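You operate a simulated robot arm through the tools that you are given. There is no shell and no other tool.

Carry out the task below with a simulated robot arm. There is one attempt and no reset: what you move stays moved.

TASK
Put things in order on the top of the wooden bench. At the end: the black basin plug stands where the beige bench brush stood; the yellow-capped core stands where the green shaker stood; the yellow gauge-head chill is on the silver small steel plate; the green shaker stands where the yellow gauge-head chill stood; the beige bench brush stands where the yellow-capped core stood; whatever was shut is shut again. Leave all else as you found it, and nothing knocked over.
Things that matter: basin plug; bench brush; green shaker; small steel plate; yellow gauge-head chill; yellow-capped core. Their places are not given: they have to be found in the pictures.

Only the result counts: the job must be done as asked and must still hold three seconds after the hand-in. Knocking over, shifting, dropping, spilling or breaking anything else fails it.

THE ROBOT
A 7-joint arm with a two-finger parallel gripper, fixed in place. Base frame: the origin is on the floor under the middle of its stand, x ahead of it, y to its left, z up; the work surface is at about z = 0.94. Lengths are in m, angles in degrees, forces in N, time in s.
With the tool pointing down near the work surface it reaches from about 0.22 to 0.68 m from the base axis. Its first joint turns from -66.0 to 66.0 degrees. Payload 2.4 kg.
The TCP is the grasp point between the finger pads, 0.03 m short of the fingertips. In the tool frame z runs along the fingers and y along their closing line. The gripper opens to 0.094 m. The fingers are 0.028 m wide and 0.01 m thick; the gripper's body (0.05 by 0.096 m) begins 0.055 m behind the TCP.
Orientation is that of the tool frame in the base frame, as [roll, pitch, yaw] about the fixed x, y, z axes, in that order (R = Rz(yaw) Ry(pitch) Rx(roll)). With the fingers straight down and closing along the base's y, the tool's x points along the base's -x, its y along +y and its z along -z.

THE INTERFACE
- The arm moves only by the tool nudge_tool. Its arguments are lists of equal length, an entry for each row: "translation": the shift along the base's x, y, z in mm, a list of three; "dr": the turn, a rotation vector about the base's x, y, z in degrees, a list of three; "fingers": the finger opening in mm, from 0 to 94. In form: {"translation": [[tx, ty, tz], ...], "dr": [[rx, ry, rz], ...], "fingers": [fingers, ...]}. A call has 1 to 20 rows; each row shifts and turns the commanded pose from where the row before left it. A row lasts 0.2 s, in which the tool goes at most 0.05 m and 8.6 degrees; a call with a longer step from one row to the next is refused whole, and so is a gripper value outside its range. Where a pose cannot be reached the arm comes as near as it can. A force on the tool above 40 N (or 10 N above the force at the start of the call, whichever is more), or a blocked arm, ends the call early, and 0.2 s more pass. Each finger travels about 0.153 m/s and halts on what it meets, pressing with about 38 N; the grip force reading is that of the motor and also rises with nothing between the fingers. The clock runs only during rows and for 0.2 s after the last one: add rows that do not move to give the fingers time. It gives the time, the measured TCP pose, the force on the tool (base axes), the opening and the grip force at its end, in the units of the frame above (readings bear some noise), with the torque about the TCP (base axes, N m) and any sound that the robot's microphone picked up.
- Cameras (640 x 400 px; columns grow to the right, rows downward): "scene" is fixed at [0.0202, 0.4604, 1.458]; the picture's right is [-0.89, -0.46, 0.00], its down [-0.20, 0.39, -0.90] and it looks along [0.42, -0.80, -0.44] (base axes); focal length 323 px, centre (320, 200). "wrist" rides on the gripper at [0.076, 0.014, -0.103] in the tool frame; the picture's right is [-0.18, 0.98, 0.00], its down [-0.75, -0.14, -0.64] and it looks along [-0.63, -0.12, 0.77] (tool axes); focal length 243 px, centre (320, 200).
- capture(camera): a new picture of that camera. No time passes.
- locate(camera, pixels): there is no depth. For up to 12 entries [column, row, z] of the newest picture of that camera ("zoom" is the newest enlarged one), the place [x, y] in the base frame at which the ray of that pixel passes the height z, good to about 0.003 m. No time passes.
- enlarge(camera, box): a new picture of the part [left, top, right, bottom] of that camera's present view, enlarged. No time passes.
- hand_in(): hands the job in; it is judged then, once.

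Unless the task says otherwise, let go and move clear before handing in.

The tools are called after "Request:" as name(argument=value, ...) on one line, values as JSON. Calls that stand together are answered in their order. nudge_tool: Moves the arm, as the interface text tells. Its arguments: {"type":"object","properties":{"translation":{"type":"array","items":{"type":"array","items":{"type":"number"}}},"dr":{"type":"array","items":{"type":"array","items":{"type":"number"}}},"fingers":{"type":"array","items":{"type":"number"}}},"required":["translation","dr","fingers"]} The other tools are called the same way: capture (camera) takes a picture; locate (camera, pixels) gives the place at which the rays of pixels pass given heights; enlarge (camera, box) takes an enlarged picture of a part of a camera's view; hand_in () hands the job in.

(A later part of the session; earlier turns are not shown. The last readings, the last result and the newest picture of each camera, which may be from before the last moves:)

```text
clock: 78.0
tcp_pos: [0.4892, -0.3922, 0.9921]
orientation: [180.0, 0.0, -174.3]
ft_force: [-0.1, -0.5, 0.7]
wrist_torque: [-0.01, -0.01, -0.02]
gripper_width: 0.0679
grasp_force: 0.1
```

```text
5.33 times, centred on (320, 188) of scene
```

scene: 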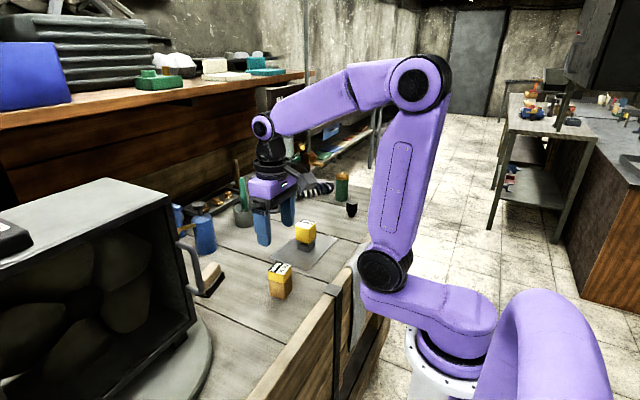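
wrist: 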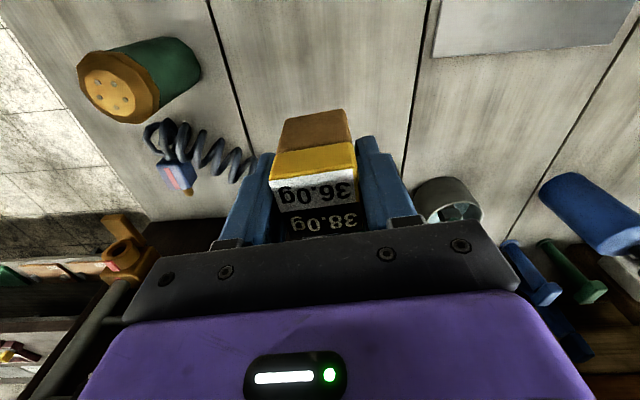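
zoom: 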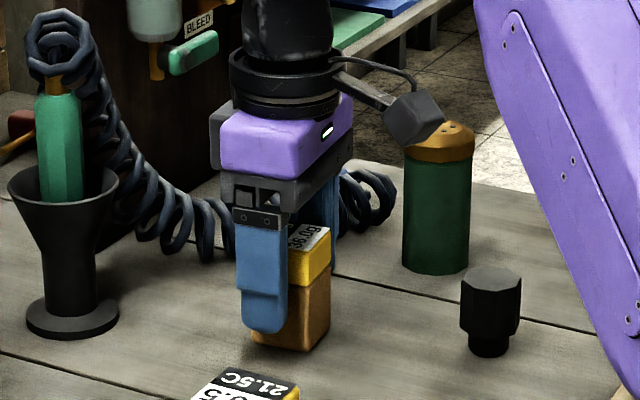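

The core stands in the shaker's old place. I'll rise clear, square up the yaw and move to view the brush from a position short of it.

Request:
nudge_tool(translation=[[0, 0, 10], [0, 0, 25], [0, 0, 35], [0, 0, 40], [0, 0, 40], [-15, 45, 10], [-15, 45, 0], [-15, 45, 0], [-15, 45, 0], [-15, 45, 0], [-5, 45, 0], [0, 45, 0], [0, 40, 0], [0, 30, 0], [0, 15, 0], [0, 0, 0]], dr=[[0, 0, 0], [0, 0, 0], [0, 0, 0], [0, 0, 0], [0, 0, 0], [0, 0, -5.7], [0, 0, 0], [0, 0, 0], [0, 0, 0], [0, 0, 0], [0, 0, 0], [0, 0, 0], [0, 0, 0], [0, 0, 0], [0, 0, 0], [0, 0, 0]], fingers=[68, 68, 68, 68, 68, 68, 68, 68, 68, 68, 68, 68, 68, 68, 68, 68])

Request:
capture(camera="wrist")

Request:
capture(camera="scene")

Request:
locate(camera="scene", pixels=[[195, 325, 0.95], [165, 185, 1.2], [195, 288, 1.0], [183, 240, 1.1]])

```text
clock: 81.4
tcp_pos: [0.4094, 0.0081, 1.1532]
orientation: [-180.0, 0.0, -180.0]
ft_force: [0.8, -1.1, -0.2]
wrist_torque: [-0.03, -0.02, -0.02]
gripper_width: 0.0682
grasp_force: 0.1
```

```text
taken
```

wrist: 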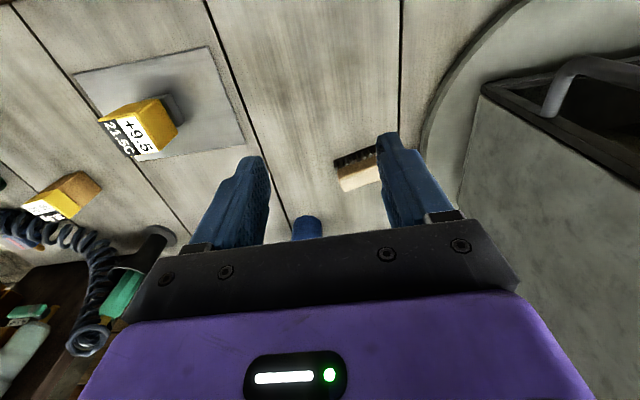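

```text
taken
```

scene: 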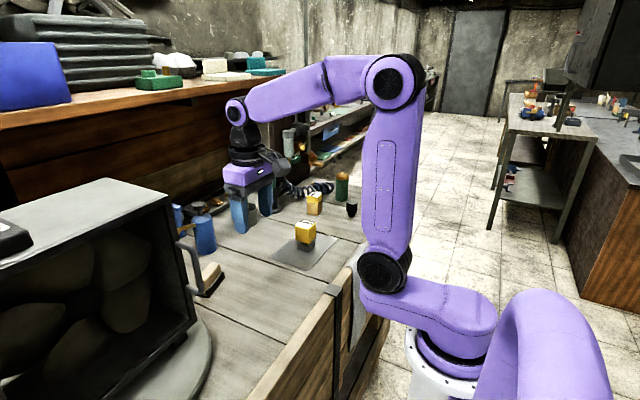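

```text
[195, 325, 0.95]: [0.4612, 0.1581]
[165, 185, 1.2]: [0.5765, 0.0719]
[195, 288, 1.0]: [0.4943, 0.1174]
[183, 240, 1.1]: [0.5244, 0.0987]
```

The core stands at (314,203) in the scene view. The brush, about 75 mm long, lies along y with roughly +13° yaw beside the oven's side wall. I'll turn the gripper about +103° so it closes across the brush's width with the camera on the −y side, away from the oven.

Request:
nudge_tool(translation=[[0, 0, 0], [0, 0, 0], [0, 0, 0], [0, 0, 0], [0, 0, 0], [0, 0, 0], [0, 0, 0], [0, 0, 0], [0, 0, 0], [0, 0, 0], [0, 0, 0], [0, 0, 0], [0, 0, 0], [0, 0, 0]], dr=[[0, 0, 8], [0, 0, 8], [0, 0, 8], [0, 0, 8], [0, 0, 8], [0, 0, 8], [0, 0, 8], [0, 0, 8], [0, 0, 8], [0, 0, 8], [0, 0, 8], [0, 0, 8], [0, 0, 7], [0, 0, 0]], fingers=[68, 68, 68, 68, 68, 68, 68, 68, 68, 68, 68, 68, 68, 68])

Request:
capture(camera="wrist")

Request:
capture(camera="scene")

```text
clock: 84.4
tcp_pos: [0.4086, 0.0089, 1.1521]
orientation: [-179.9, 0.0, -76.8]
ft_force: [0.6, 0.0, 0.5]
wrist_torque: [-0.03, -0.01, 0.04]
gripper_width: 0.068
grasp_force: 0.1
```

```text
taken
```

wrist: 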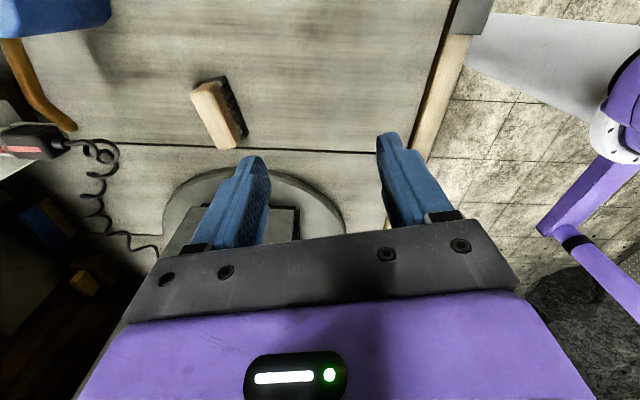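

```text
taken
```

scene: 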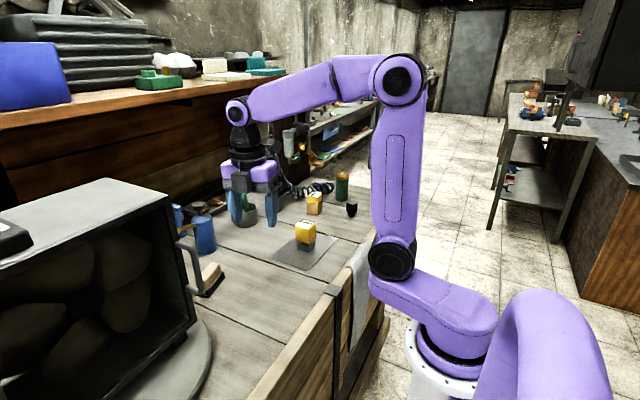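

The rotation worked, and the brush is visible at (220,113) with its wooden back and black bristles. I'll enlarge and measure.

Request:
enlarge(camera="wrist", box=[170, 55, 270, 165])

Request:
enlarge(camera="scene", box=[170, 230, 250, 310])

```text
3.64 times, centred on (220, 110) of wrist
```

zoom: 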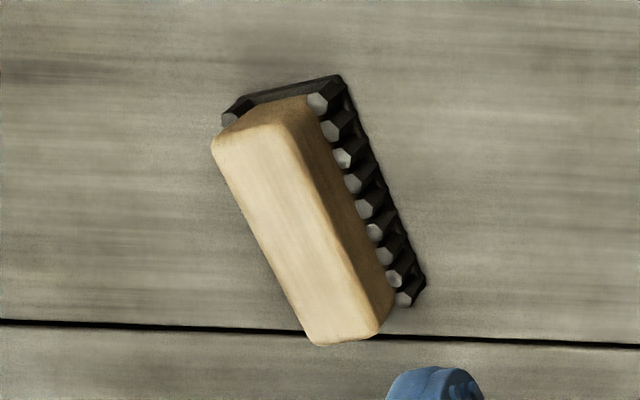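

```text
5.00 times, centred on (210, 270) of scene
```

zoom: 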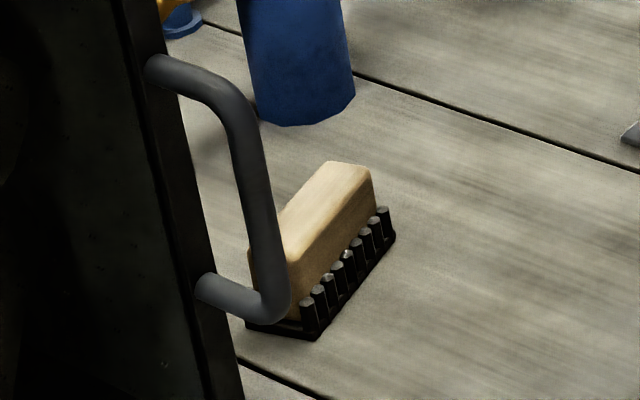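

I'll triangulate the wooden block's top corners and the base plate corners.

Request:
locate(camera="zoom", pixels=[[330, 161, 0.98], [375, 174, 0.98], [290, 262, 0.98], [330, 161, 1.0], [375, 174, 1.0], [290, 262, 1.0], [318, 340, 0.94], [396, 235, 0.94], [246, 325, 0.94]])

Request:
locate(camera="wrist", pixels=[[190.6, 93.5, 0.98], [210.9, 88.6, 0.98], [236.5, 147.1, 0.98], [217.8, 150.1, 0.98], [190.6, 93.5, 1.0], [210.9, 88.6, 1.0], [236.5, 147.1, 1.0], [217.8, 150.1, 1.0], [193.1, 88.0, 0.942], [225.5, 75.7, 0.942], [249.2, 132.8, 0.942]])

```text
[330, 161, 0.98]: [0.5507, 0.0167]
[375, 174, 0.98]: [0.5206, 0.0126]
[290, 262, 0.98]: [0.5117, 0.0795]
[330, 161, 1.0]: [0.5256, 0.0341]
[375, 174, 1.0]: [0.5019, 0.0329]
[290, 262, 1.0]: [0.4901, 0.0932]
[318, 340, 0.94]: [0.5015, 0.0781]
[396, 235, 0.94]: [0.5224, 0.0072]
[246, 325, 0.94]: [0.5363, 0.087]
```

```text
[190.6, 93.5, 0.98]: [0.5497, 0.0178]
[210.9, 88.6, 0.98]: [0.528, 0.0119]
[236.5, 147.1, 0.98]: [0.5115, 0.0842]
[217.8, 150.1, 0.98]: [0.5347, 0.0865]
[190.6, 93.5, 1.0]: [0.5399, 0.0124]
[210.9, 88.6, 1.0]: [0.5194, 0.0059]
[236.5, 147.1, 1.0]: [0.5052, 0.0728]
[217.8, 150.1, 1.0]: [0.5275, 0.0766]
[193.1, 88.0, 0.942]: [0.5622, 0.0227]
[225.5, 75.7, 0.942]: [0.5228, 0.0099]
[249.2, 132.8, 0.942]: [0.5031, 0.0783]
```

The brush's wooden block is centred at about (0.530,0.050), top z≈0.981, 26 mm wide and 72 mm long, with yaw around 12.5°. Before moving in I'll check the blue bottle's clearance.

Request:
locate(camera="scene", pixels=[[208, 255.5, 0.94], [196, 252, 0.94], [217, 251, 0.94]])

Request:
enlarge(camera="scene", box=[165, 195, 265, 305])

Request:
enlarge(camera="wrist", box=[0, 0, 360, 250])

```text
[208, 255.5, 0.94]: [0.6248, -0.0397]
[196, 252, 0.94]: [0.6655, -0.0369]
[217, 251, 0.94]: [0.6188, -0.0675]
```

```text
3.64 times, centred on (215, 250) of scene
```

zoom: 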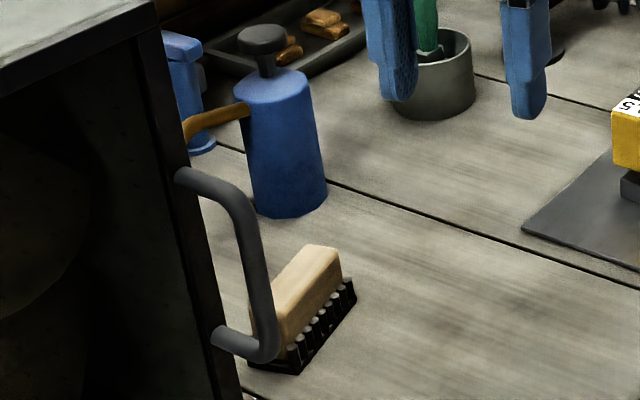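

```text
1.60 times, centred on (180, 125) of wrist
```

zoom: 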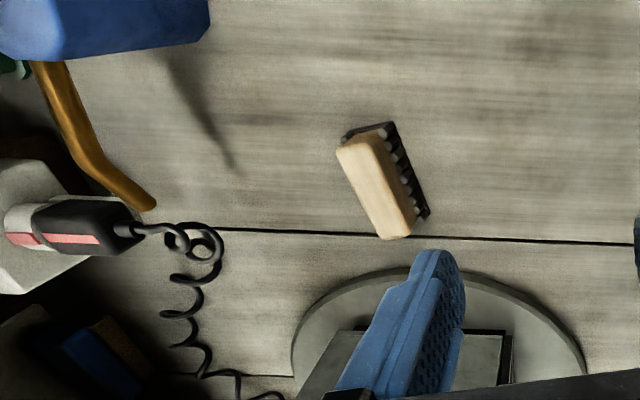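

The bottle is at about (0.65,−0.05), but its brass spout reaches toward the oven. I'll find where the spout lies.

Request:
locate(camera="wrist", pixels=[[73, 128, 1.0], [73, 128, 1.03], [73, 128, 1.06], [30, 50, 1.03], [30, 50, 1.06]])

Request:
locate(camera="scene", pixels=[[194, 224.5, 1.03], [194, 224.5, 1.06], [179, 231, 1.03], [179, 231, 1.0], [179, 231, 0.97]])

```text
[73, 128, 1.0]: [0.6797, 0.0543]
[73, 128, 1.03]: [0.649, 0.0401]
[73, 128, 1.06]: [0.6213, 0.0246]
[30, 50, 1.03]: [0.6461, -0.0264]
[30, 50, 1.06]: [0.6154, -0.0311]
```

```text
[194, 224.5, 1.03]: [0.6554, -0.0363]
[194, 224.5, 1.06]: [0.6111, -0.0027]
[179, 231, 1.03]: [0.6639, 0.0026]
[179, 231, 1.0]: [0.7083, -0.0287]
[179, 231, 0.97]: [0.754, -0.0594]
```

The spout is at x≈0.65, well clear of the gripper (x≤0.59). I'll move above the brush at z≈1.10.

Request:
nudge_tool(translation=[[30, 10, -10], [40, 14, -10], [35, 12, -15], [16, 5, -15], [0, 0, 0]], dr=[[0, 0, 0], [0, 0, 0], [0, 0, 0], [0, 0, 0], [0, 0, 0]], fingers=[64, 64, 64, 64, 64])

Request:
capture(camera="wrist")

Request:
capture(camera="scene")

```text
clock: 85.6
tcp_pos: [0.5292, 0.0501, 1.1008]
orientation: [179.9, 0.0, -77.0]
ft_force: [-0.3, -0.5, -0.5]
wrist_torque: [0.0, -0.01, 0.03]
gripper_width: 0.0638
grasp_force: 0.1
```

```text
taken
```

wrist: 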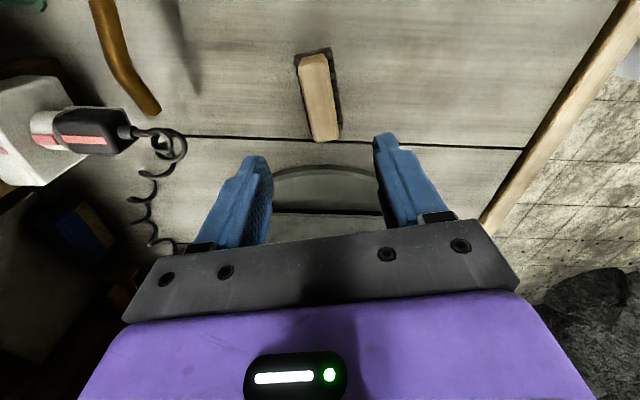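

```text
taken
```

scene: 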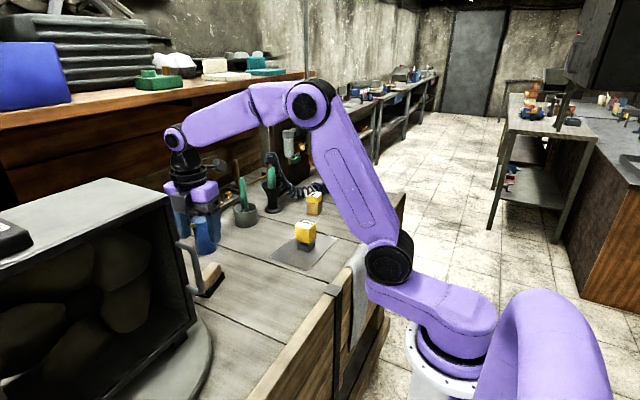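

The brush is between the fingers at (320,97). I'll enlarge to check centring and yaw.

Request:
enlarge(camera="wrist", box=[260, 35, 380, 155])

Request:
enlarge(camera="scene", box=[150, 150, 250, 310])

```text
3.33 times, centred on (320, 95) of wrist
```

zoom: 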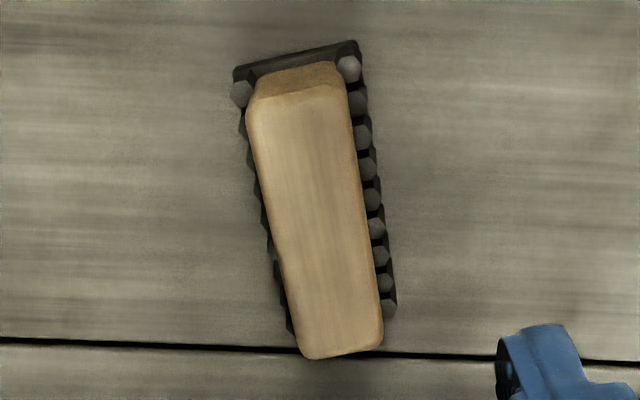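

```text
2.50 times, centred on (200, 230) of scene
```

zoom: 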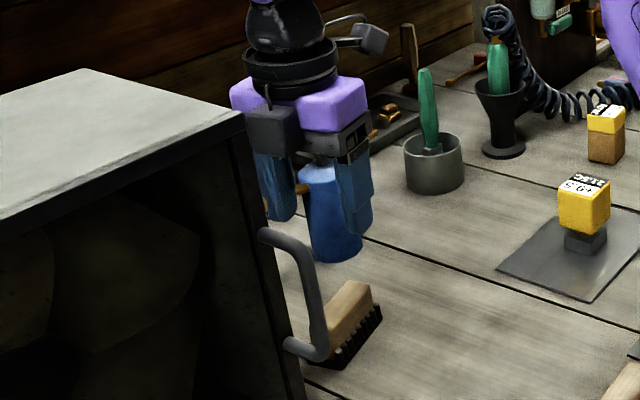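

Request:
locate(camera="zoom", pixels=[[246, 112, 0.981], [344, 92, 0.981], [384, 338, 0.981], [300, 355, 0.981], [234, 70, 0.945], [357, 42, 0.945], [397, 305, 0.955]])

```text
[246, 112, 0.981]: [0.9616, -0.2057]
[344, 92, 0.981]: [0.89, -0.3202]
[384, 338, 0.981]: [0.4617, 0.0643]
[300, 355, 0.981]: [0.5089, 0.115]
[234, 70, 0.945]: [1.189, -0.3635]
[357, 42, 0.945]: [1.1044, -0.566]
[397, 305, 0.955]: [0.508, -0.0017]
```

Request:
locate(camera="wrist", pixels=[[297.8, 68.6, 0.981], [327.2, 62.6, 0.981], [339.2, 136.4, 0.981], [314, 141.5, 0.981], [294.2, 56, 0.945], [331.1, 47.6, 0.945], [343.1, 126.5, 0.955]])

```text
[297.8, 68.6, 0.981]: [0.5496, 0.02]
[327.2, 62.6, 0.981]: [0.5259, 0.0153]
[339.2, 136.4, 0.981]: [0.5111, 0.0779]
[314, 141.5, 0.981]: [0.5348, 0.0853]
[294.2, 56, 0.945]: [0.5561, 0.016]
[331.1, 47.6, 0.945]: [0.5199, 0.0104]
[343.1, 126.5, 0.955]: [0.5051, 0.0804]
```

The brush's centre is confirmed at (0.530,0.0496) with yaw 13°, matching the gripper. I'll descend to TCP z≈0.994, with fingertips at about 0.964, just above the bristle tops.

Request:
nudge_tool(translation=[[1, 0, -20], [0, 0, -25], [0, 0, -25], [0, 0, -18], [0, 0, -11], [0, 0, -8], [0, 0, 0]], dr=[[0, 0, 0], [0, 0, 0], [0, 0, 0], [0, 0, 0], [0, 0, 0], [0, 0, 0], [0, 0, 0]], fingers=[64, 64, 64, 64, 64, 64, 64])

Request:
capture(camera="wrist")

Request:
enlarge(camera="scene", box=[160, 200, 260, 310])

```text
clock: 87.2
tcp_pos: [0.5299, 0.0509, 0.9951]
orientation: [180.0, 0.0, -77.0]
ft_force: [0.1, -0.2, 0.3]
wrist_torque: [-0.01, -0.01, -0.03]
gripper_width: 0.064
grasp_force: 0.1
```

```text
taken
```

wrist: 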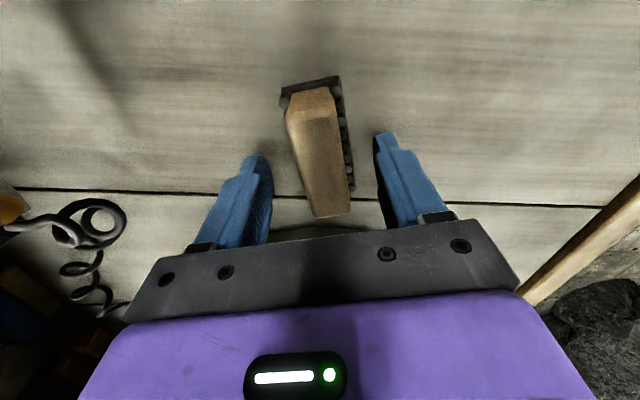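

```text
3.64 times, centred on (210, 255) of scene
```

zoom: 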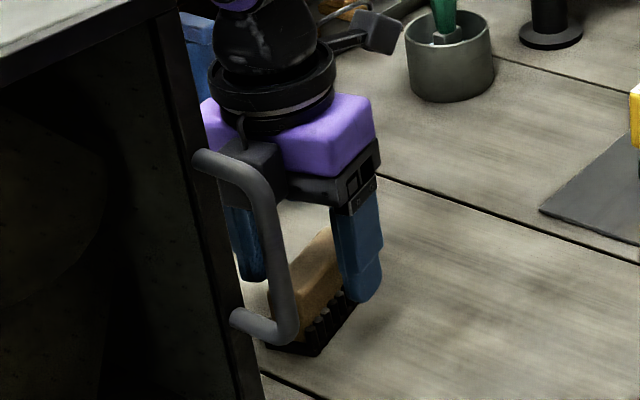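

The fingers straddle the brush. Closing on the wooden block.

Request:
nudge_tool(translation=[[0, 0, 0], [0, 0, 0], [0, 0, 0], [0, 0, 0], [0, 0, 0], [0, 0, 0], [0, 0, 0]], dr=[[0, 0, 0], [0, 0, 0], [0, 0, 0], [0, 0, 0], [0, 0, 0], [0, 0, 0], [0, 0, 0]], fingers=[54, 44, 36, 30, 24, 15, 15])

Request:
capture(camera="wrist")

Request:
enlarge(camera="scene", box=[170, 220, 250, 310])

```text
clock: 88.8
tcp_pos: [0.5303, 0.0501, 0.9953]
orientation: [-180.0, 0.0, -77.0]
ft_force: [0.1, 0.6, -0.3]
wrist_torque: [0.01, 0.01, 0.0]
gripper_width: 0.0252
grasp_force: 37.7
```

```text
taken
```

wrist: 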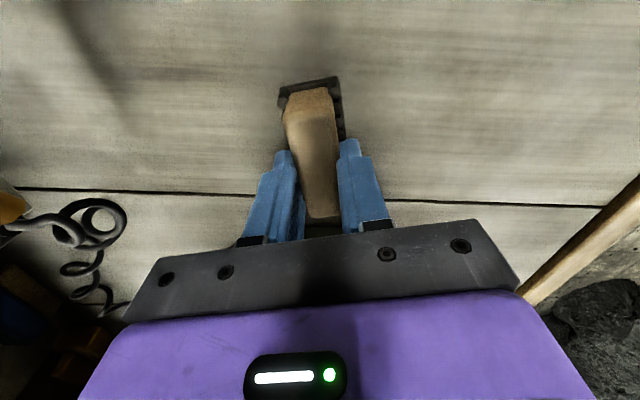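

```text
4.44 times, centred on (210, 265) of scene
```

zoom: 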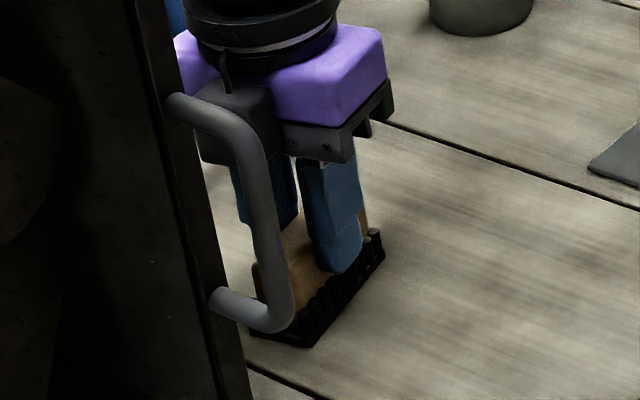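

It gripped at 25.2 mm on the wood. I'll lift slowly.

Request:
nudge_tool(translation=[[0, 0, 1], [0, 0, 1], [0, 0, 2], [0, 0, 2], [0, 0, 2], [0, 0, 0]], dr=[[0, 0, 0], [0, 0, 0], [0, 0, 0], [0, 0, 0], [0, 0, 0], [0, 0, 0]], fingers=[15, 15, 15, 15, 15, 15])

Request:
enlarge(camera="scene", box=[170, 220, 250, 310])

Request:
capture(camera="wrist")

```text
clock: 90.2
tcp_pos: [0.5322, 0.0491, 1.0038]
orientation: [180.0, 0.1, -76.9]
ft_force: [-0.1, 0.0, -0.4]
wrist_torque: [0.01, 0.03, 0.02]
gripper_width: 0.0249
grasp_force: 37.9
```

```text
4.44 times, centred on (210, 265) of scene
```

zoom: 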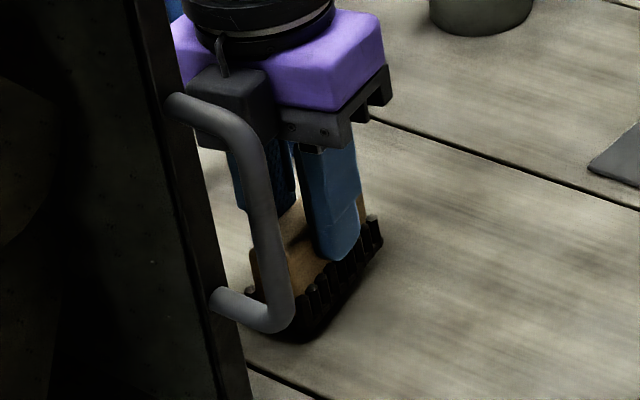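

```text
taken
```

wrist: 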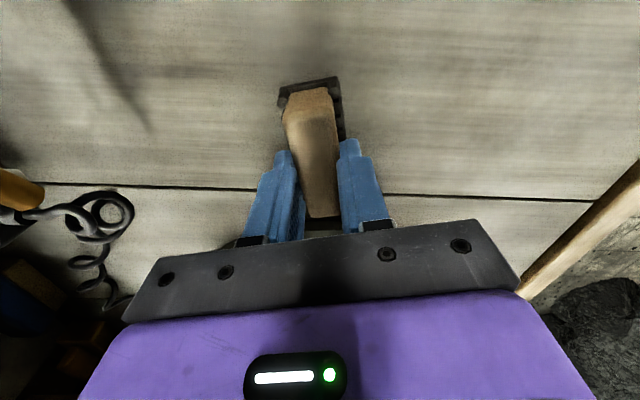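

The brush came up cleanly. I'll lift to about z=1.08.

Request:
nudge_tool(translation=[[0, 0, 2], [0, 0, 4], [0, 0, 6], [0, 0, 8], [0, 0, 10], [0, 0, 10], [0, 0, 10], [0, 0, 10], [0, 0, 8], [0, 0, 5], [0, 0, 3], [0, 0, 0]], dr=[[0, 0, 0], [0, 0, 0], [0, 0, 0], [0, 0, 0], [0, 0, 0], [0, 0, 0], [0, 0, 0], [0, 0, 0], [0, 0, 0], [0, 0, 0], [0, 0, 0], [0, 0, 0]], fingers=[15, 15, 15, 15, 15, 15, 15, 15, 15, 15, 15, 15])

Request:
capture(camera="wrist")

Request:
enlarge(camera="scene", box=[150, 170, 260, 310])

```text
clock: 92.8
tcp_pos: [0.5322, 0.0507, 1.0797]
orientation: [-180.0, -0.1, -77.0]
ft_force: [-0.2, -0.9, -0.6]
wrist_torque: [0.01, -0.03, -0.02]
gripper_width: 0.0249
grasp_force: 37.7
```

```text
taken
```

wrist: 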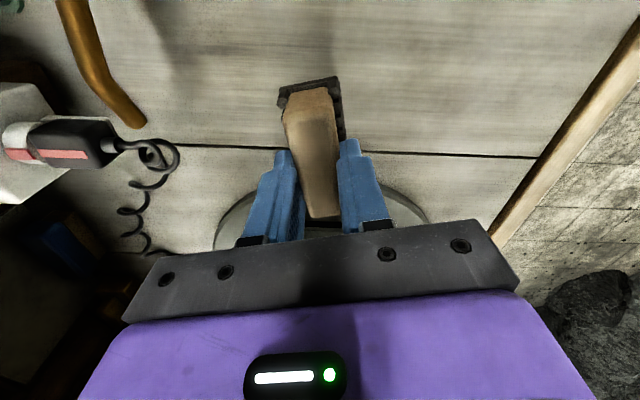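

```text
2.86 times, centred on (205, 240) of scene
```

zoom: 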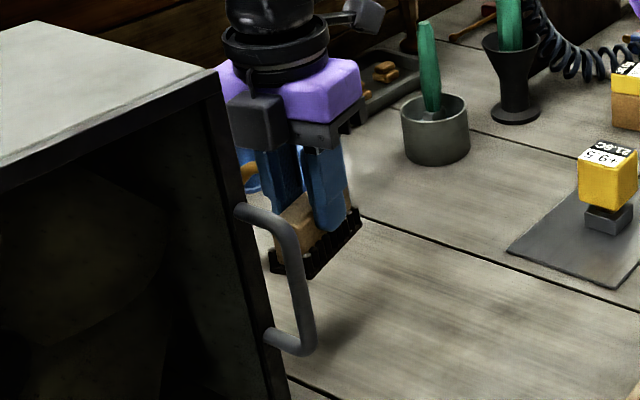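

Carrying the brush to the core's former place (0.3705,−0.011), moving away from the oven.

Request:
nudge_tool(translation=[[-3, -3, 0], [-7, -6, 0], [-12, -8, 0], [-16, -8, 0], [-18, -8, 0], [-20, -7, 0], [-20, -6, 0], [-20, -5, 0], [-18, -4, 0], [-13, -3, 0], [-8, -2, 0], [-5, -1, 0], [0, 0, 0]], dr=[[0, 0, 0], [0, 0, 0], [0, 0, 0], [0, 0, 0], [0, 0, 0], [0, 0, 0], [0, 0, 0], [0, 0, 0], [0, 0, 0], [0, 0, 0], [0, 0, 0], [0, 0, 0], [0, 0, 0]], fingers=[15, 15, 15, 15, 15, 15, 15, 15, 15, 15, 15, 15, 15])

Request:
enlarge(camera="scene", box=[200, 180, 340, 310])

Request:
capture(camera="wrist")

```text
clock: 95.6
tcp_pos: [0.3716, -0.0117, 1.0799]
orientation: [180.0, 0.0, -77.0]
ft_force: [0.1, 0.6, -0.8]
wrist_torque: [0.0, 0.01, 0.02]
gripper_width: 0.0248
grasp_force: 37.9
```

```text
3.08 times, centred on (270, 245) of scene
```

zoom: 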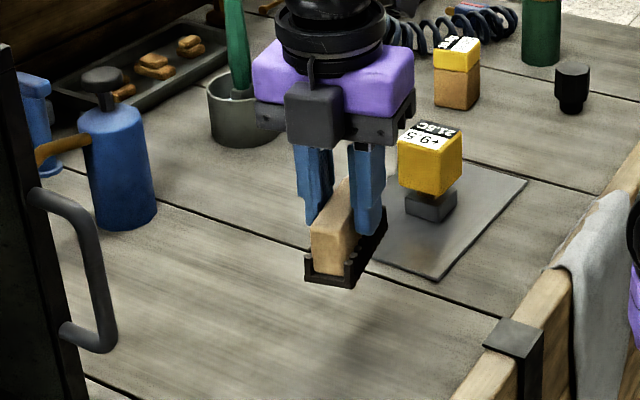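

```text
taken
```

wrist: 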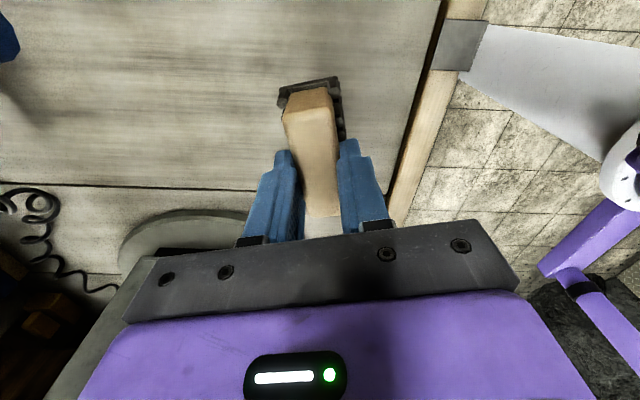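

The brush is above the spot and well clear of the plate. I'll lower to just above contact (rest TCP ≈0.995).

Request:
nudge_tool(translation=[[0, 0, -4], [0, 0, -8], [0, 0, -10], [0, 0, -12], [0, 0, -12], [0, 0, -10], [0, 0, -8], [0, 0, -6], [0, 0, -4], [0, 0, -3], [0, 0, -2], [0, 0, 0]], dr=[[0, 0, 0], [0, 0, 0], [0, 0, 0], [0, 0, 0], [0, 0, 0], [0, 0, 0], [0, 0, 0], [0, 0, 0], [0, 0, 0], [0, 0, 0], [0, 0, 0], [0, 0, 0]], fingers=[15, 15, 15, 15, 15, 15, 15, 15, 15, 15, 15, 15])

Request:
enlarge(camera="scene", box=[225, 210, 325, 310])

```text
clock: 98.2
tcp_pos: [0.3716, -0.0114, 0.9993]
orientation: [180.0, 0.0, -77.0]
ft_force: [0.1, 0.2, -1.0]
wrist_torque: [-0.01, 0.02, 0.0]
gripper_width: 0.0248
grasp_force: 37.9
```

```text
4.00 times, centred on (275, 260) of scene
```

zoom: 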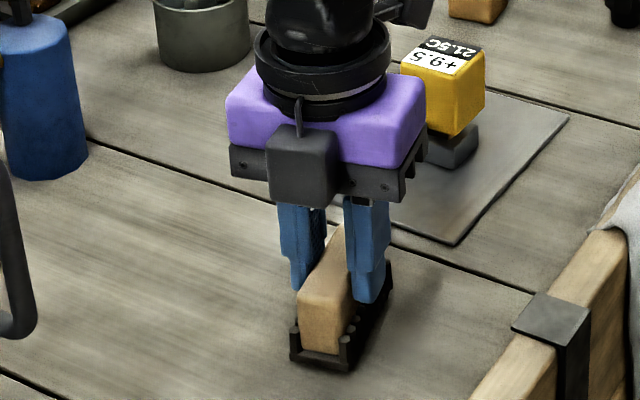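

A few mm remain. Lowering in 1 mm steps.

Request:
nudge_tool(translation=[[0, 0, -1], [0, 0, -1], [0, 0, -1], [0, 0, 0]], dr=[[0, 0, 0], [0, 0, 0], [0, 0, 0], [0, 0, 0]], fingers=[15, 15, 15, 15])

```text
clock: 99.2
tcp_pos: [0.3708, -0.01, 0.9978]
orientation: [-179.9, 0.0, -77.0]
ft_force: [0.3, -0.3, -1.6]
wrist_torque: [0.0, -0.01, -0.03]
gripper_width: 0.0249
grasp_force: 38.1
```

Request:
nudge_tool(translation=[[0, 0, -1], [0, 0, 0]], dr=[[0, 0, 0], [0, 0, 0]], fingers=[15, 15])

Request:
enlarge(camera="scene", box=[245, 240, 315, 310])

```text
clock: 99.8
tcp_pos: [0.3708, -0.0092, 0.9965]
orientation: [-180.0, 0.0, -77.0]
ft_force: [0.0, 0.3, -0.8]
wrist_torque: [-0.01, -0.02, 0.01]
gripper_width: 0.0249
grasp_force: 37.7
```

```text
5.71 times, centred on (280, 275) of scene
```

zoom: 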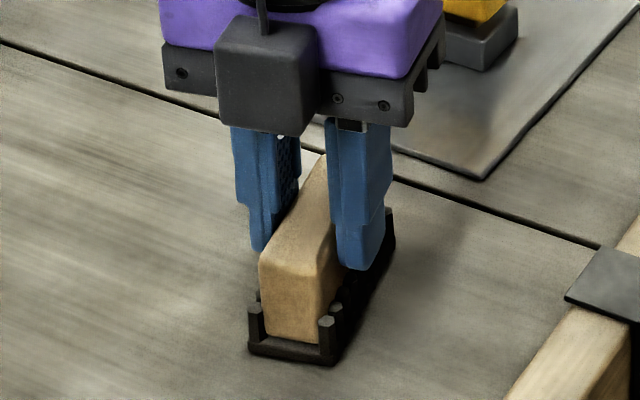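

Request:
nudge_tool(translation=[[0, 0, -1], [0, 0, 0]], dr=[[0, 0, 0], [0, 0, 0]], fingers=[15, 15])

```text
clock: 100.4
tcp_pos: [0.3711, -0.0107, 0.9962]
orientation: [180.0, 0.0, -77.0]
ft_force: [-0.8, 0.0, -0.2]
wrist_torque: [0.0, -0.03, 0.0]
gripper_width: 0.025
grasp_force: 38.0
```

Request:
nudge_tool(translation=[[0, 0, -1], [0, 0, 0]], dr=[[0, 0, 0], [0, 0, 0]], fingers=[15, 15])

```text
clock: 101.0
tcp_pos: [0.3715, -0.0117, 0.9961]
orientation: [-179.8, 0.1, -76.9]
ft_force: [-3.6, 0.3, 17.9]
wrist_torque: [-0.01, 0.17, 0.05]
gripper_width: 0.025
grasp_force: 38.4
```

Contact is made (fz +18 N). I'll ease up slightly, then open.

Request:
nudge_tool(translation=[[0, 0, 0.7], [0, 0, 0], [0, 0, 0], [0, 0, 0], [0, 0, 0]], dr=[[0, 0, 0], [0, 0, 0], [0, 0, 0], [0, 0, 0], [0, 0, 0]], fingers=[15, 15, 32, 46, 58])

Request:
enlarge(camera="scene", box=[235, 230, 325, 310])

Request:
capture(camera="wrist")

```text
clock: 102.2
tcp_pos: [0.3716, -0.0113, 0.9946]
orientation: [180.0, 0.0, -77.0]
ft_force: [0.8, 0.1, -0.3]
wrist_torque: [0.0, -0.02, 0.01]
gripper_width: 0.0579
grasp_force: 0.0
```

```text
5.00 times, centred on (280, 270) of scene
```

zoom: 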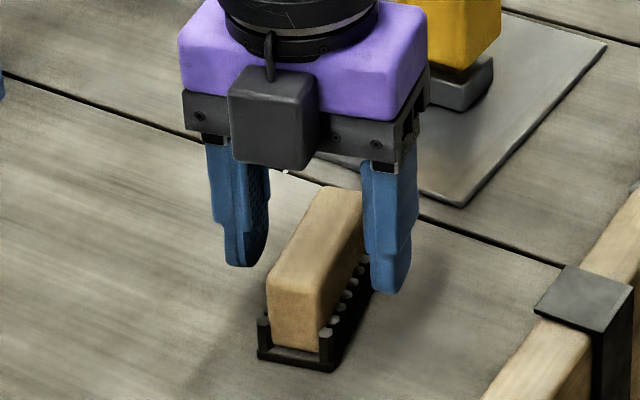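

```text
taken
```

wrist: 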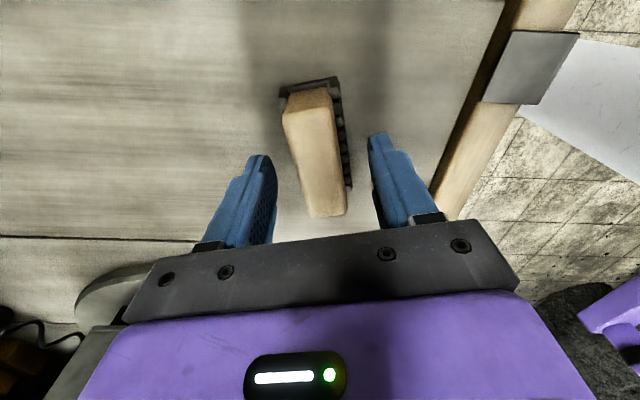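

The brush stands on the core's old spot and the fingers are free. I'll rise and turn the gripper back.

Request:
nudge_tool(translation=[[0, 0, 10], [0, 0, 25], [0, 0, 35], [0, 0, 40], [0, 0, 30], [0, -10, 0], [0, -20, 0], [0, -20, 0], [0, -20, 0], [0, -20, 0], [0, -20, 0], [0, -20, 0], [0, -20, 0], [0, -20, 0], [0, -20, 0], [0, -20, 0], [0, -20, 0], [0, -20, 0], [0, 0, 0]], dr=[[0, 0, 0], [0, 0, 0], [0, 0, 0], [0, 0, 0], [0, 0, 0], [0, 0, -8], [0, 0, -8], [0, 0, -8], [0, 0, -8], [0, 0, -8], [0, 0, -8], [0, 0, -8], [0, 0, -8], [0, 0, -8], [0, 0, -8], [0, 0, -8], [0, 0, -8], [0, 0, -7], [0, 0, 0]], fingers=[58, 58, 60, 65, 65, 65, 65, 65, 65, 65, 65, 65, 65, 65, 65, 65, 65, 65, 65])

Request:
capture(camera="scene")

Request:
capture(camera="wrist")

```text
clock: 106.2
tcp_pos: [0.3712, -0.262, 1.1366]
orientation: [179.9, 0.1, 179.9]
ft_force: [-0.1, -0.5, 0.7]
wrist_torque: [0.03, 0.01, -0.01]
gripper_width: 0.0647
grasp_force: 0.1
```

```text
taken
```

scene: 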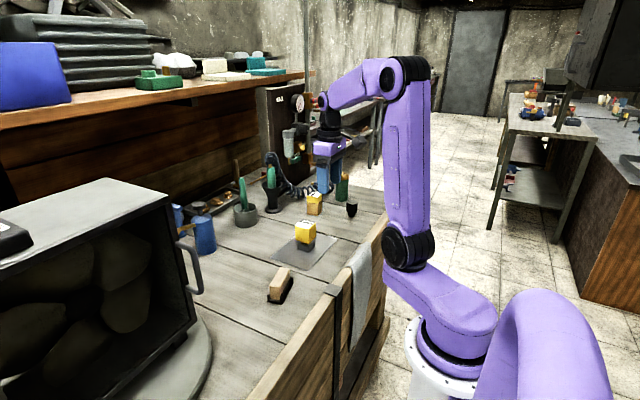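

```text
taken
```

wrist: 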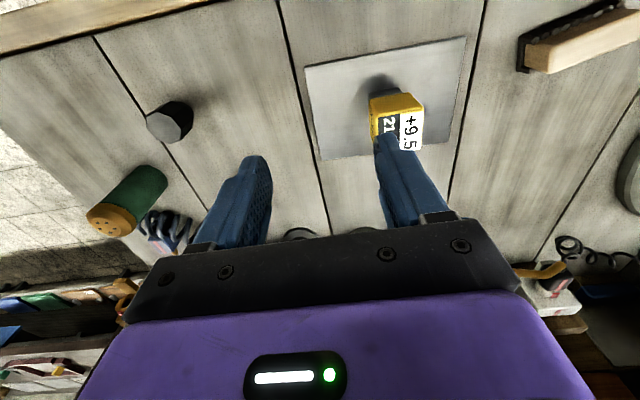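

Everything is standing. I'll move above the plug near (0.367,−0.431).

Request:
nudge_tool(translation=[[0, -30, 0], [0, -45, -5], [-2, -45, -10], [-2, -35, -10], [0, -14, -10], [0, 0, 0]], dr=[[0, 0, 0], [0, 0, 0], [0, 0, 0], [0, 0, 0], [0, 0, 0], [0, 0, 0]], fingers=[65, 65, 65, 65, 65, 65])

Request:
capture(camera="wrist")

Request:
enlarge(camera="scene", box=[300, 150, 380, 225])

```text
clock: 107.6
tcp_pos: [0.367, -0.4319, 1.1002]
orientation: [-180.0, 0.0, 179.9]
ft_force: [0.4, 0.2, -0.2]
wrist_torque: [0.0, -0.01, 0.04]
gripper_width: 0.065
grasp_force: 0.1
```

```text
taken
```

wrist: 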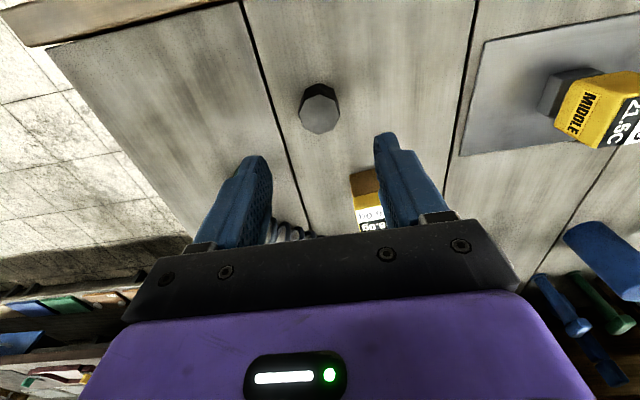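

```text
5.33 times, centred on (340, 188) of scene
```

zoom: 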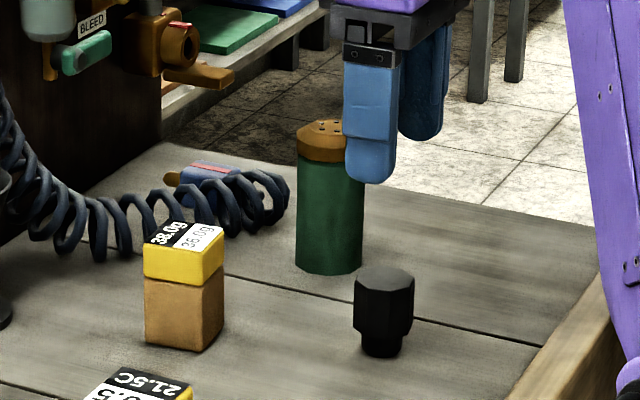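

The plug is at (319,108) in the wrist view. I'll enlarge and measure.

Request:
enlarge(camera="wrist", box=[270, 60, 370, 160])

```text
4.00 times, centred on (320, 110) of wrist
```

zoom: 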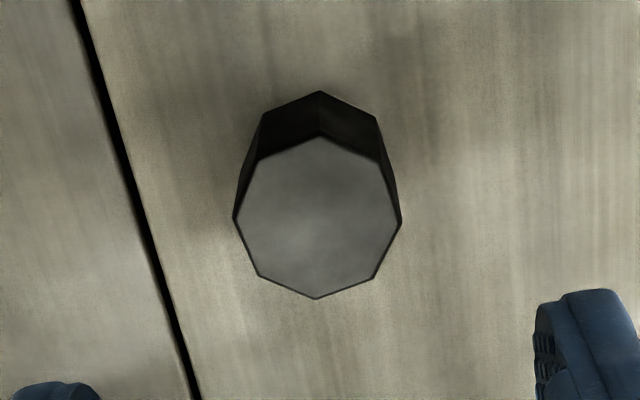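

Request:
locate(camera="zoom", pixels=[[318, 218, 0.985], [318, 218, 1.0], [234, 217, 0.992], [402, 222, 0.992], [320, 138, 0.992], [316, 298, 0.992]])

Request:
locate(camera="scene", pixels=[[352, 202.8, 0.985], [352, 202.8, 1.0]])

```text
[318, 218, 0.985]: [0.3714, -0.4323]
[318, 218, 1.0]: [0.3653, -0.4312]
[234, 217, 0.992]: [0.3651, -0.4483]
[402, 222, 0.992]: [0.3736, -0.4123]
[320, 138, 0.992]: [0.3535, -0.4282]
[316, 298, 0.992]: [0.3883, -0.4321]
```

```text
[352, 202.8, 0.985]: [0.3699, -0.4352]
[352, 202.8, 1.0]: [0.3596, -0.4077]
```

The plug is an octagon about 37 mm across at (0.3705,−0.4315), top z≈0.987, with its nearest flats at about 105°. I'll yaw +15.5° and descend.

Request:
nudge_tool(translation=[[2, 0, -10], [1.5, 0, -20], [0, 0, -25], [0, 0, -25], [0, 0, -18], [0, 0, -12], [0, 0, -8], [0, 0, 0]], dr=[[0, 0, 8], [0, 0, 7.5], [0, 0, 0], [0, 0, 0], [0, 0, 0], [0, 0, 0], [0, 0, 0], [0, 0, 0]], fingers=[65, 65, 65, 65, 65, 65, 65, 65])

Request:
capture(camera="wrist")

Request:
enlarge(camera="scene", box=[310, 150, 390, 230])

```text
clock: 109.4
tcp_pos: [0.3716, -0.4305, 0.9831]
orientation: [180.0, -0.1, -164.4]
ft_force: [-0.4, 0.2, -0.6]
wrist_torque: [0.01, 0.0, -0.01]
gripper_width: 0.0649
grasp_force: 0.0
```

```text
taken
```

wrist: 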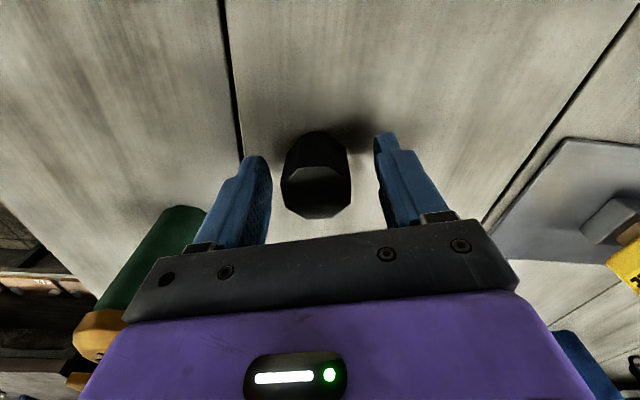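

```text
5.00 times, centred on (350, 190) of scene
```

zoom: 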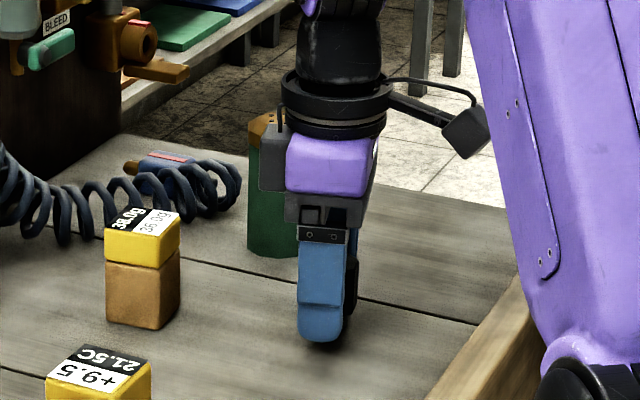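

The fingers straddle the plug and the shaker is well clear. Closing.

Request:
nudge_tool(translation=[[0, 0, 0], [0, 0, 0], [0, 0, 0], [0, 0, 0], [0, 0, 0], [0, 0, 0]], dr=[[0, 0, 0], [0, 0, 0], [0, 0, 0], [0, 0, 0], [0, 0, 0], [0, 0, 0]], fingers=[54, 45, 39, 33, 22, 22])

Request:
capture(camera="wrist")

```text
clock: 110.8
tcp_pos: [0.3714, -0.4311, 0.9823]
orientation: [-180.0, 0.0, -164.4]
ft_force: [0.4, -2.6, 1.8]
wrist_torque: [-0.04, -0.03, -0.01]
gripper_width: 0.0355
grasp_force: 38.1
```

```text
taken
```

wrist: 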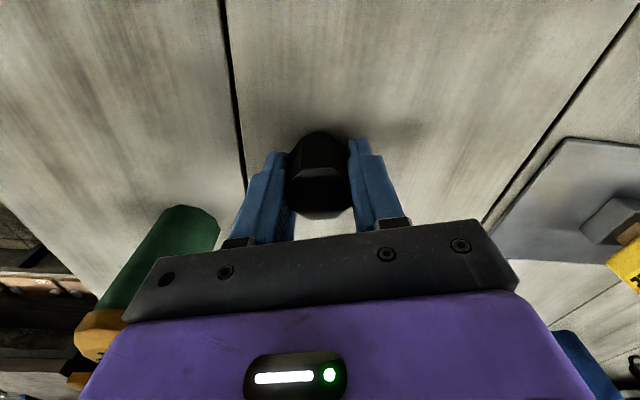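

It gripped at 35.5 mm on the flats. I'll lift slowly and check.

Request:
nudge_tool(translation=[[0, 0, 1], [0, 0, 1], [0, 0, 2], [0, 0, 2], [0, 0, 2], [0, 0, 0]], dr=[[0, 0, 0], [0, 0, 0], [0, 0, 0], [0, 0, 0], [0, 0, 0], [0, 0, 0]], fingers=[22, 22, 22, 22, 22, 22])

Request:
enlarge(camera="scene", box=[320, 160, 390, 230])

Request:
capture(camera="wrist")

```text
clock: 112.2
tcp_pos: [0.3705, -0.431, 0.9908]
orientation: [-179.9, 0.1, -164.4]
ft_force: [1.1, -0.7, -0.4]
wrist_torque: [0.01, -0.02, 0.02]
gripper_width: 0.0351
grasp_force: 38.0
```

```text
5.71 times, centred on (355, 195) of scene
```

zoom: 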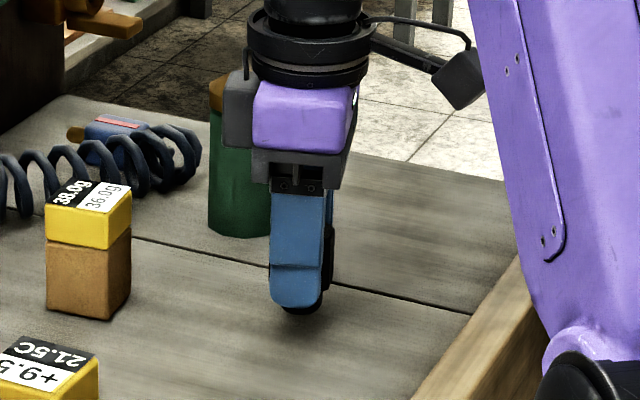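

```text
taken
```

wrist: 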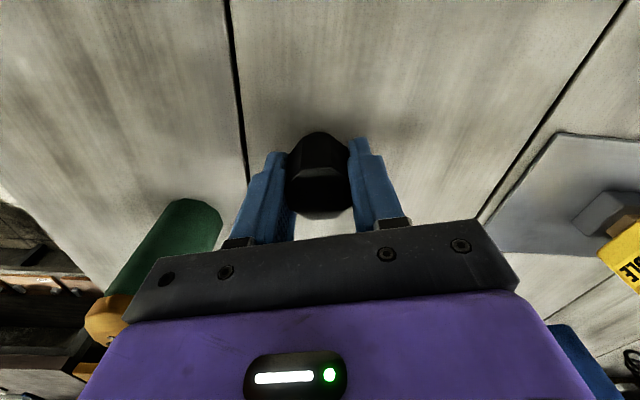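

The plug is in hand. I'll lift to about z=1.10.

Request:
nudge_tool(translation=[[0, 0, 2], [0, 0, 4], [0, 0, 6], [0, 0, 8], [0, 0, 10], [0, 0, 10], [0, 0, 10], [0, 0, 10], [0, 0, 10], [0, 0, 10], [0, 0, 10], [0, 0, 8], [0, 0, 6], [0, 0, 4], [0, 0, 2], [0, 0, 0]], dr=[[0, 0, 0], [0, 0, 0], [0, 0, 0], [0, 0, 0], [0, 0, 0], [0, 0, 0], [0, 0, 0], [0, 0, 0], [0, 0, 0], [0, 0, 0], [0, 0, 0], [0, 0, 0], [0, 0, 0], [0, 0, 0], [0, 0, 0], [0, 0, 0]], fingers=[22, 22, 22, 22, 22, 22, 22, 22, 22, 22, 22, 22, 22, 22, 22, 22])

Request:
capture(camera="wrist")

Request:
enlarge(camera="scene", box=[300, 130, 400, 230])

```text
clock: 115.6
tcp_pos: [0.3716, -0.4308, 1.1002]
orientation: [-180.0, 0.0, -164.5]
ft_force: [0.4, -0.3, -0.3]
wrist_torque: [-0.02, 0.03, 0.02]
gripper_width: 0.0348
grasp_force: 38.1
```

```text
taken
```

wrist: 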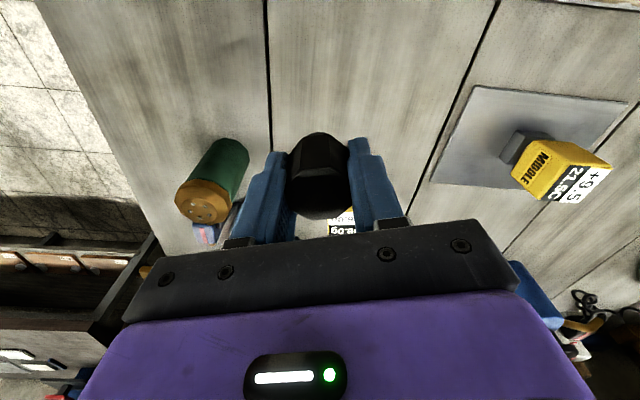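

```text
4.00 times, centred on (350, 180) of scene
```

zoom: 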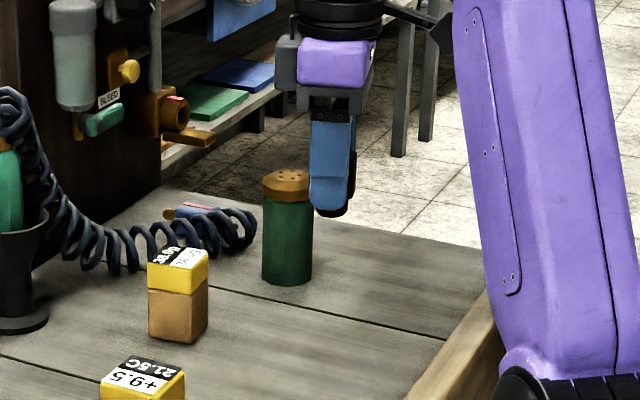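

It is held firmly. I'll carry it along +y at z≈1.115, above everything on the bench.

Request:
nudge_tool(translation=[[0, 5, 3], [0, 10, 4], [0, 16, 4], [0, 20, 4], [0, 23, 0], [0, 24, 0], [0, 24, 0], [0, 24, 0], [0, 24, 0], [0, 24, 0], [0, 24, 0], [0, 24, 0], [0, 24, 0], [0, 24, 0], [0, 23, 0], [0, 20, 0], [0, 16, 0], [0, 13, 0], [0, 10, 0], [0, 7, 0]], dr=[[0, 0, 0], [0, 0, 0], [0, 0, 0], [0, 0, 0], [0, 0, 0], [0, 0, 0], [0, 0, 0], [0, 0, 0], [0, 0, 0], [0, 0, 0], [0, 0, 0], [0, 0, 0], [0, 0, 0], [0, 0, 0], [0, 0, 0], [0, 0, 0], [0, 0, 0], [0, 0, 0], [0, 0, 0], [0, 0, 0]], fingers=[22, 22, 22, 22, 22, 22, 22, 22, 22, 22, 22, 22, 22, 22, 22, 22, 22, 22, 22, 22])

Request:
capture(camera="scene")

Request:
capture(camera="wrist")

```text
clock: 119.8
tcp_pos: [0.3706, -0.0505, 1.1153]
orientation: [180.0, -0.1, -164.5]
ft_force: [-0.6, 0.3, -1.3]
wrist_torque: [0.02, -0.02, 0.0]
gripper_width: 0.0344
grasp_force: 38.4
```

```text
taken
```

scene: 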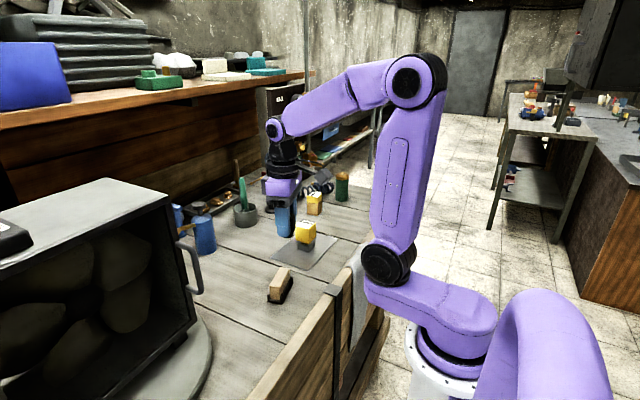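

```text
taken
```

wrist: 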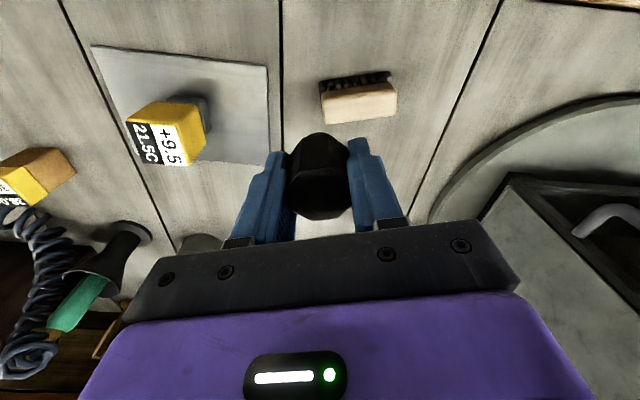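

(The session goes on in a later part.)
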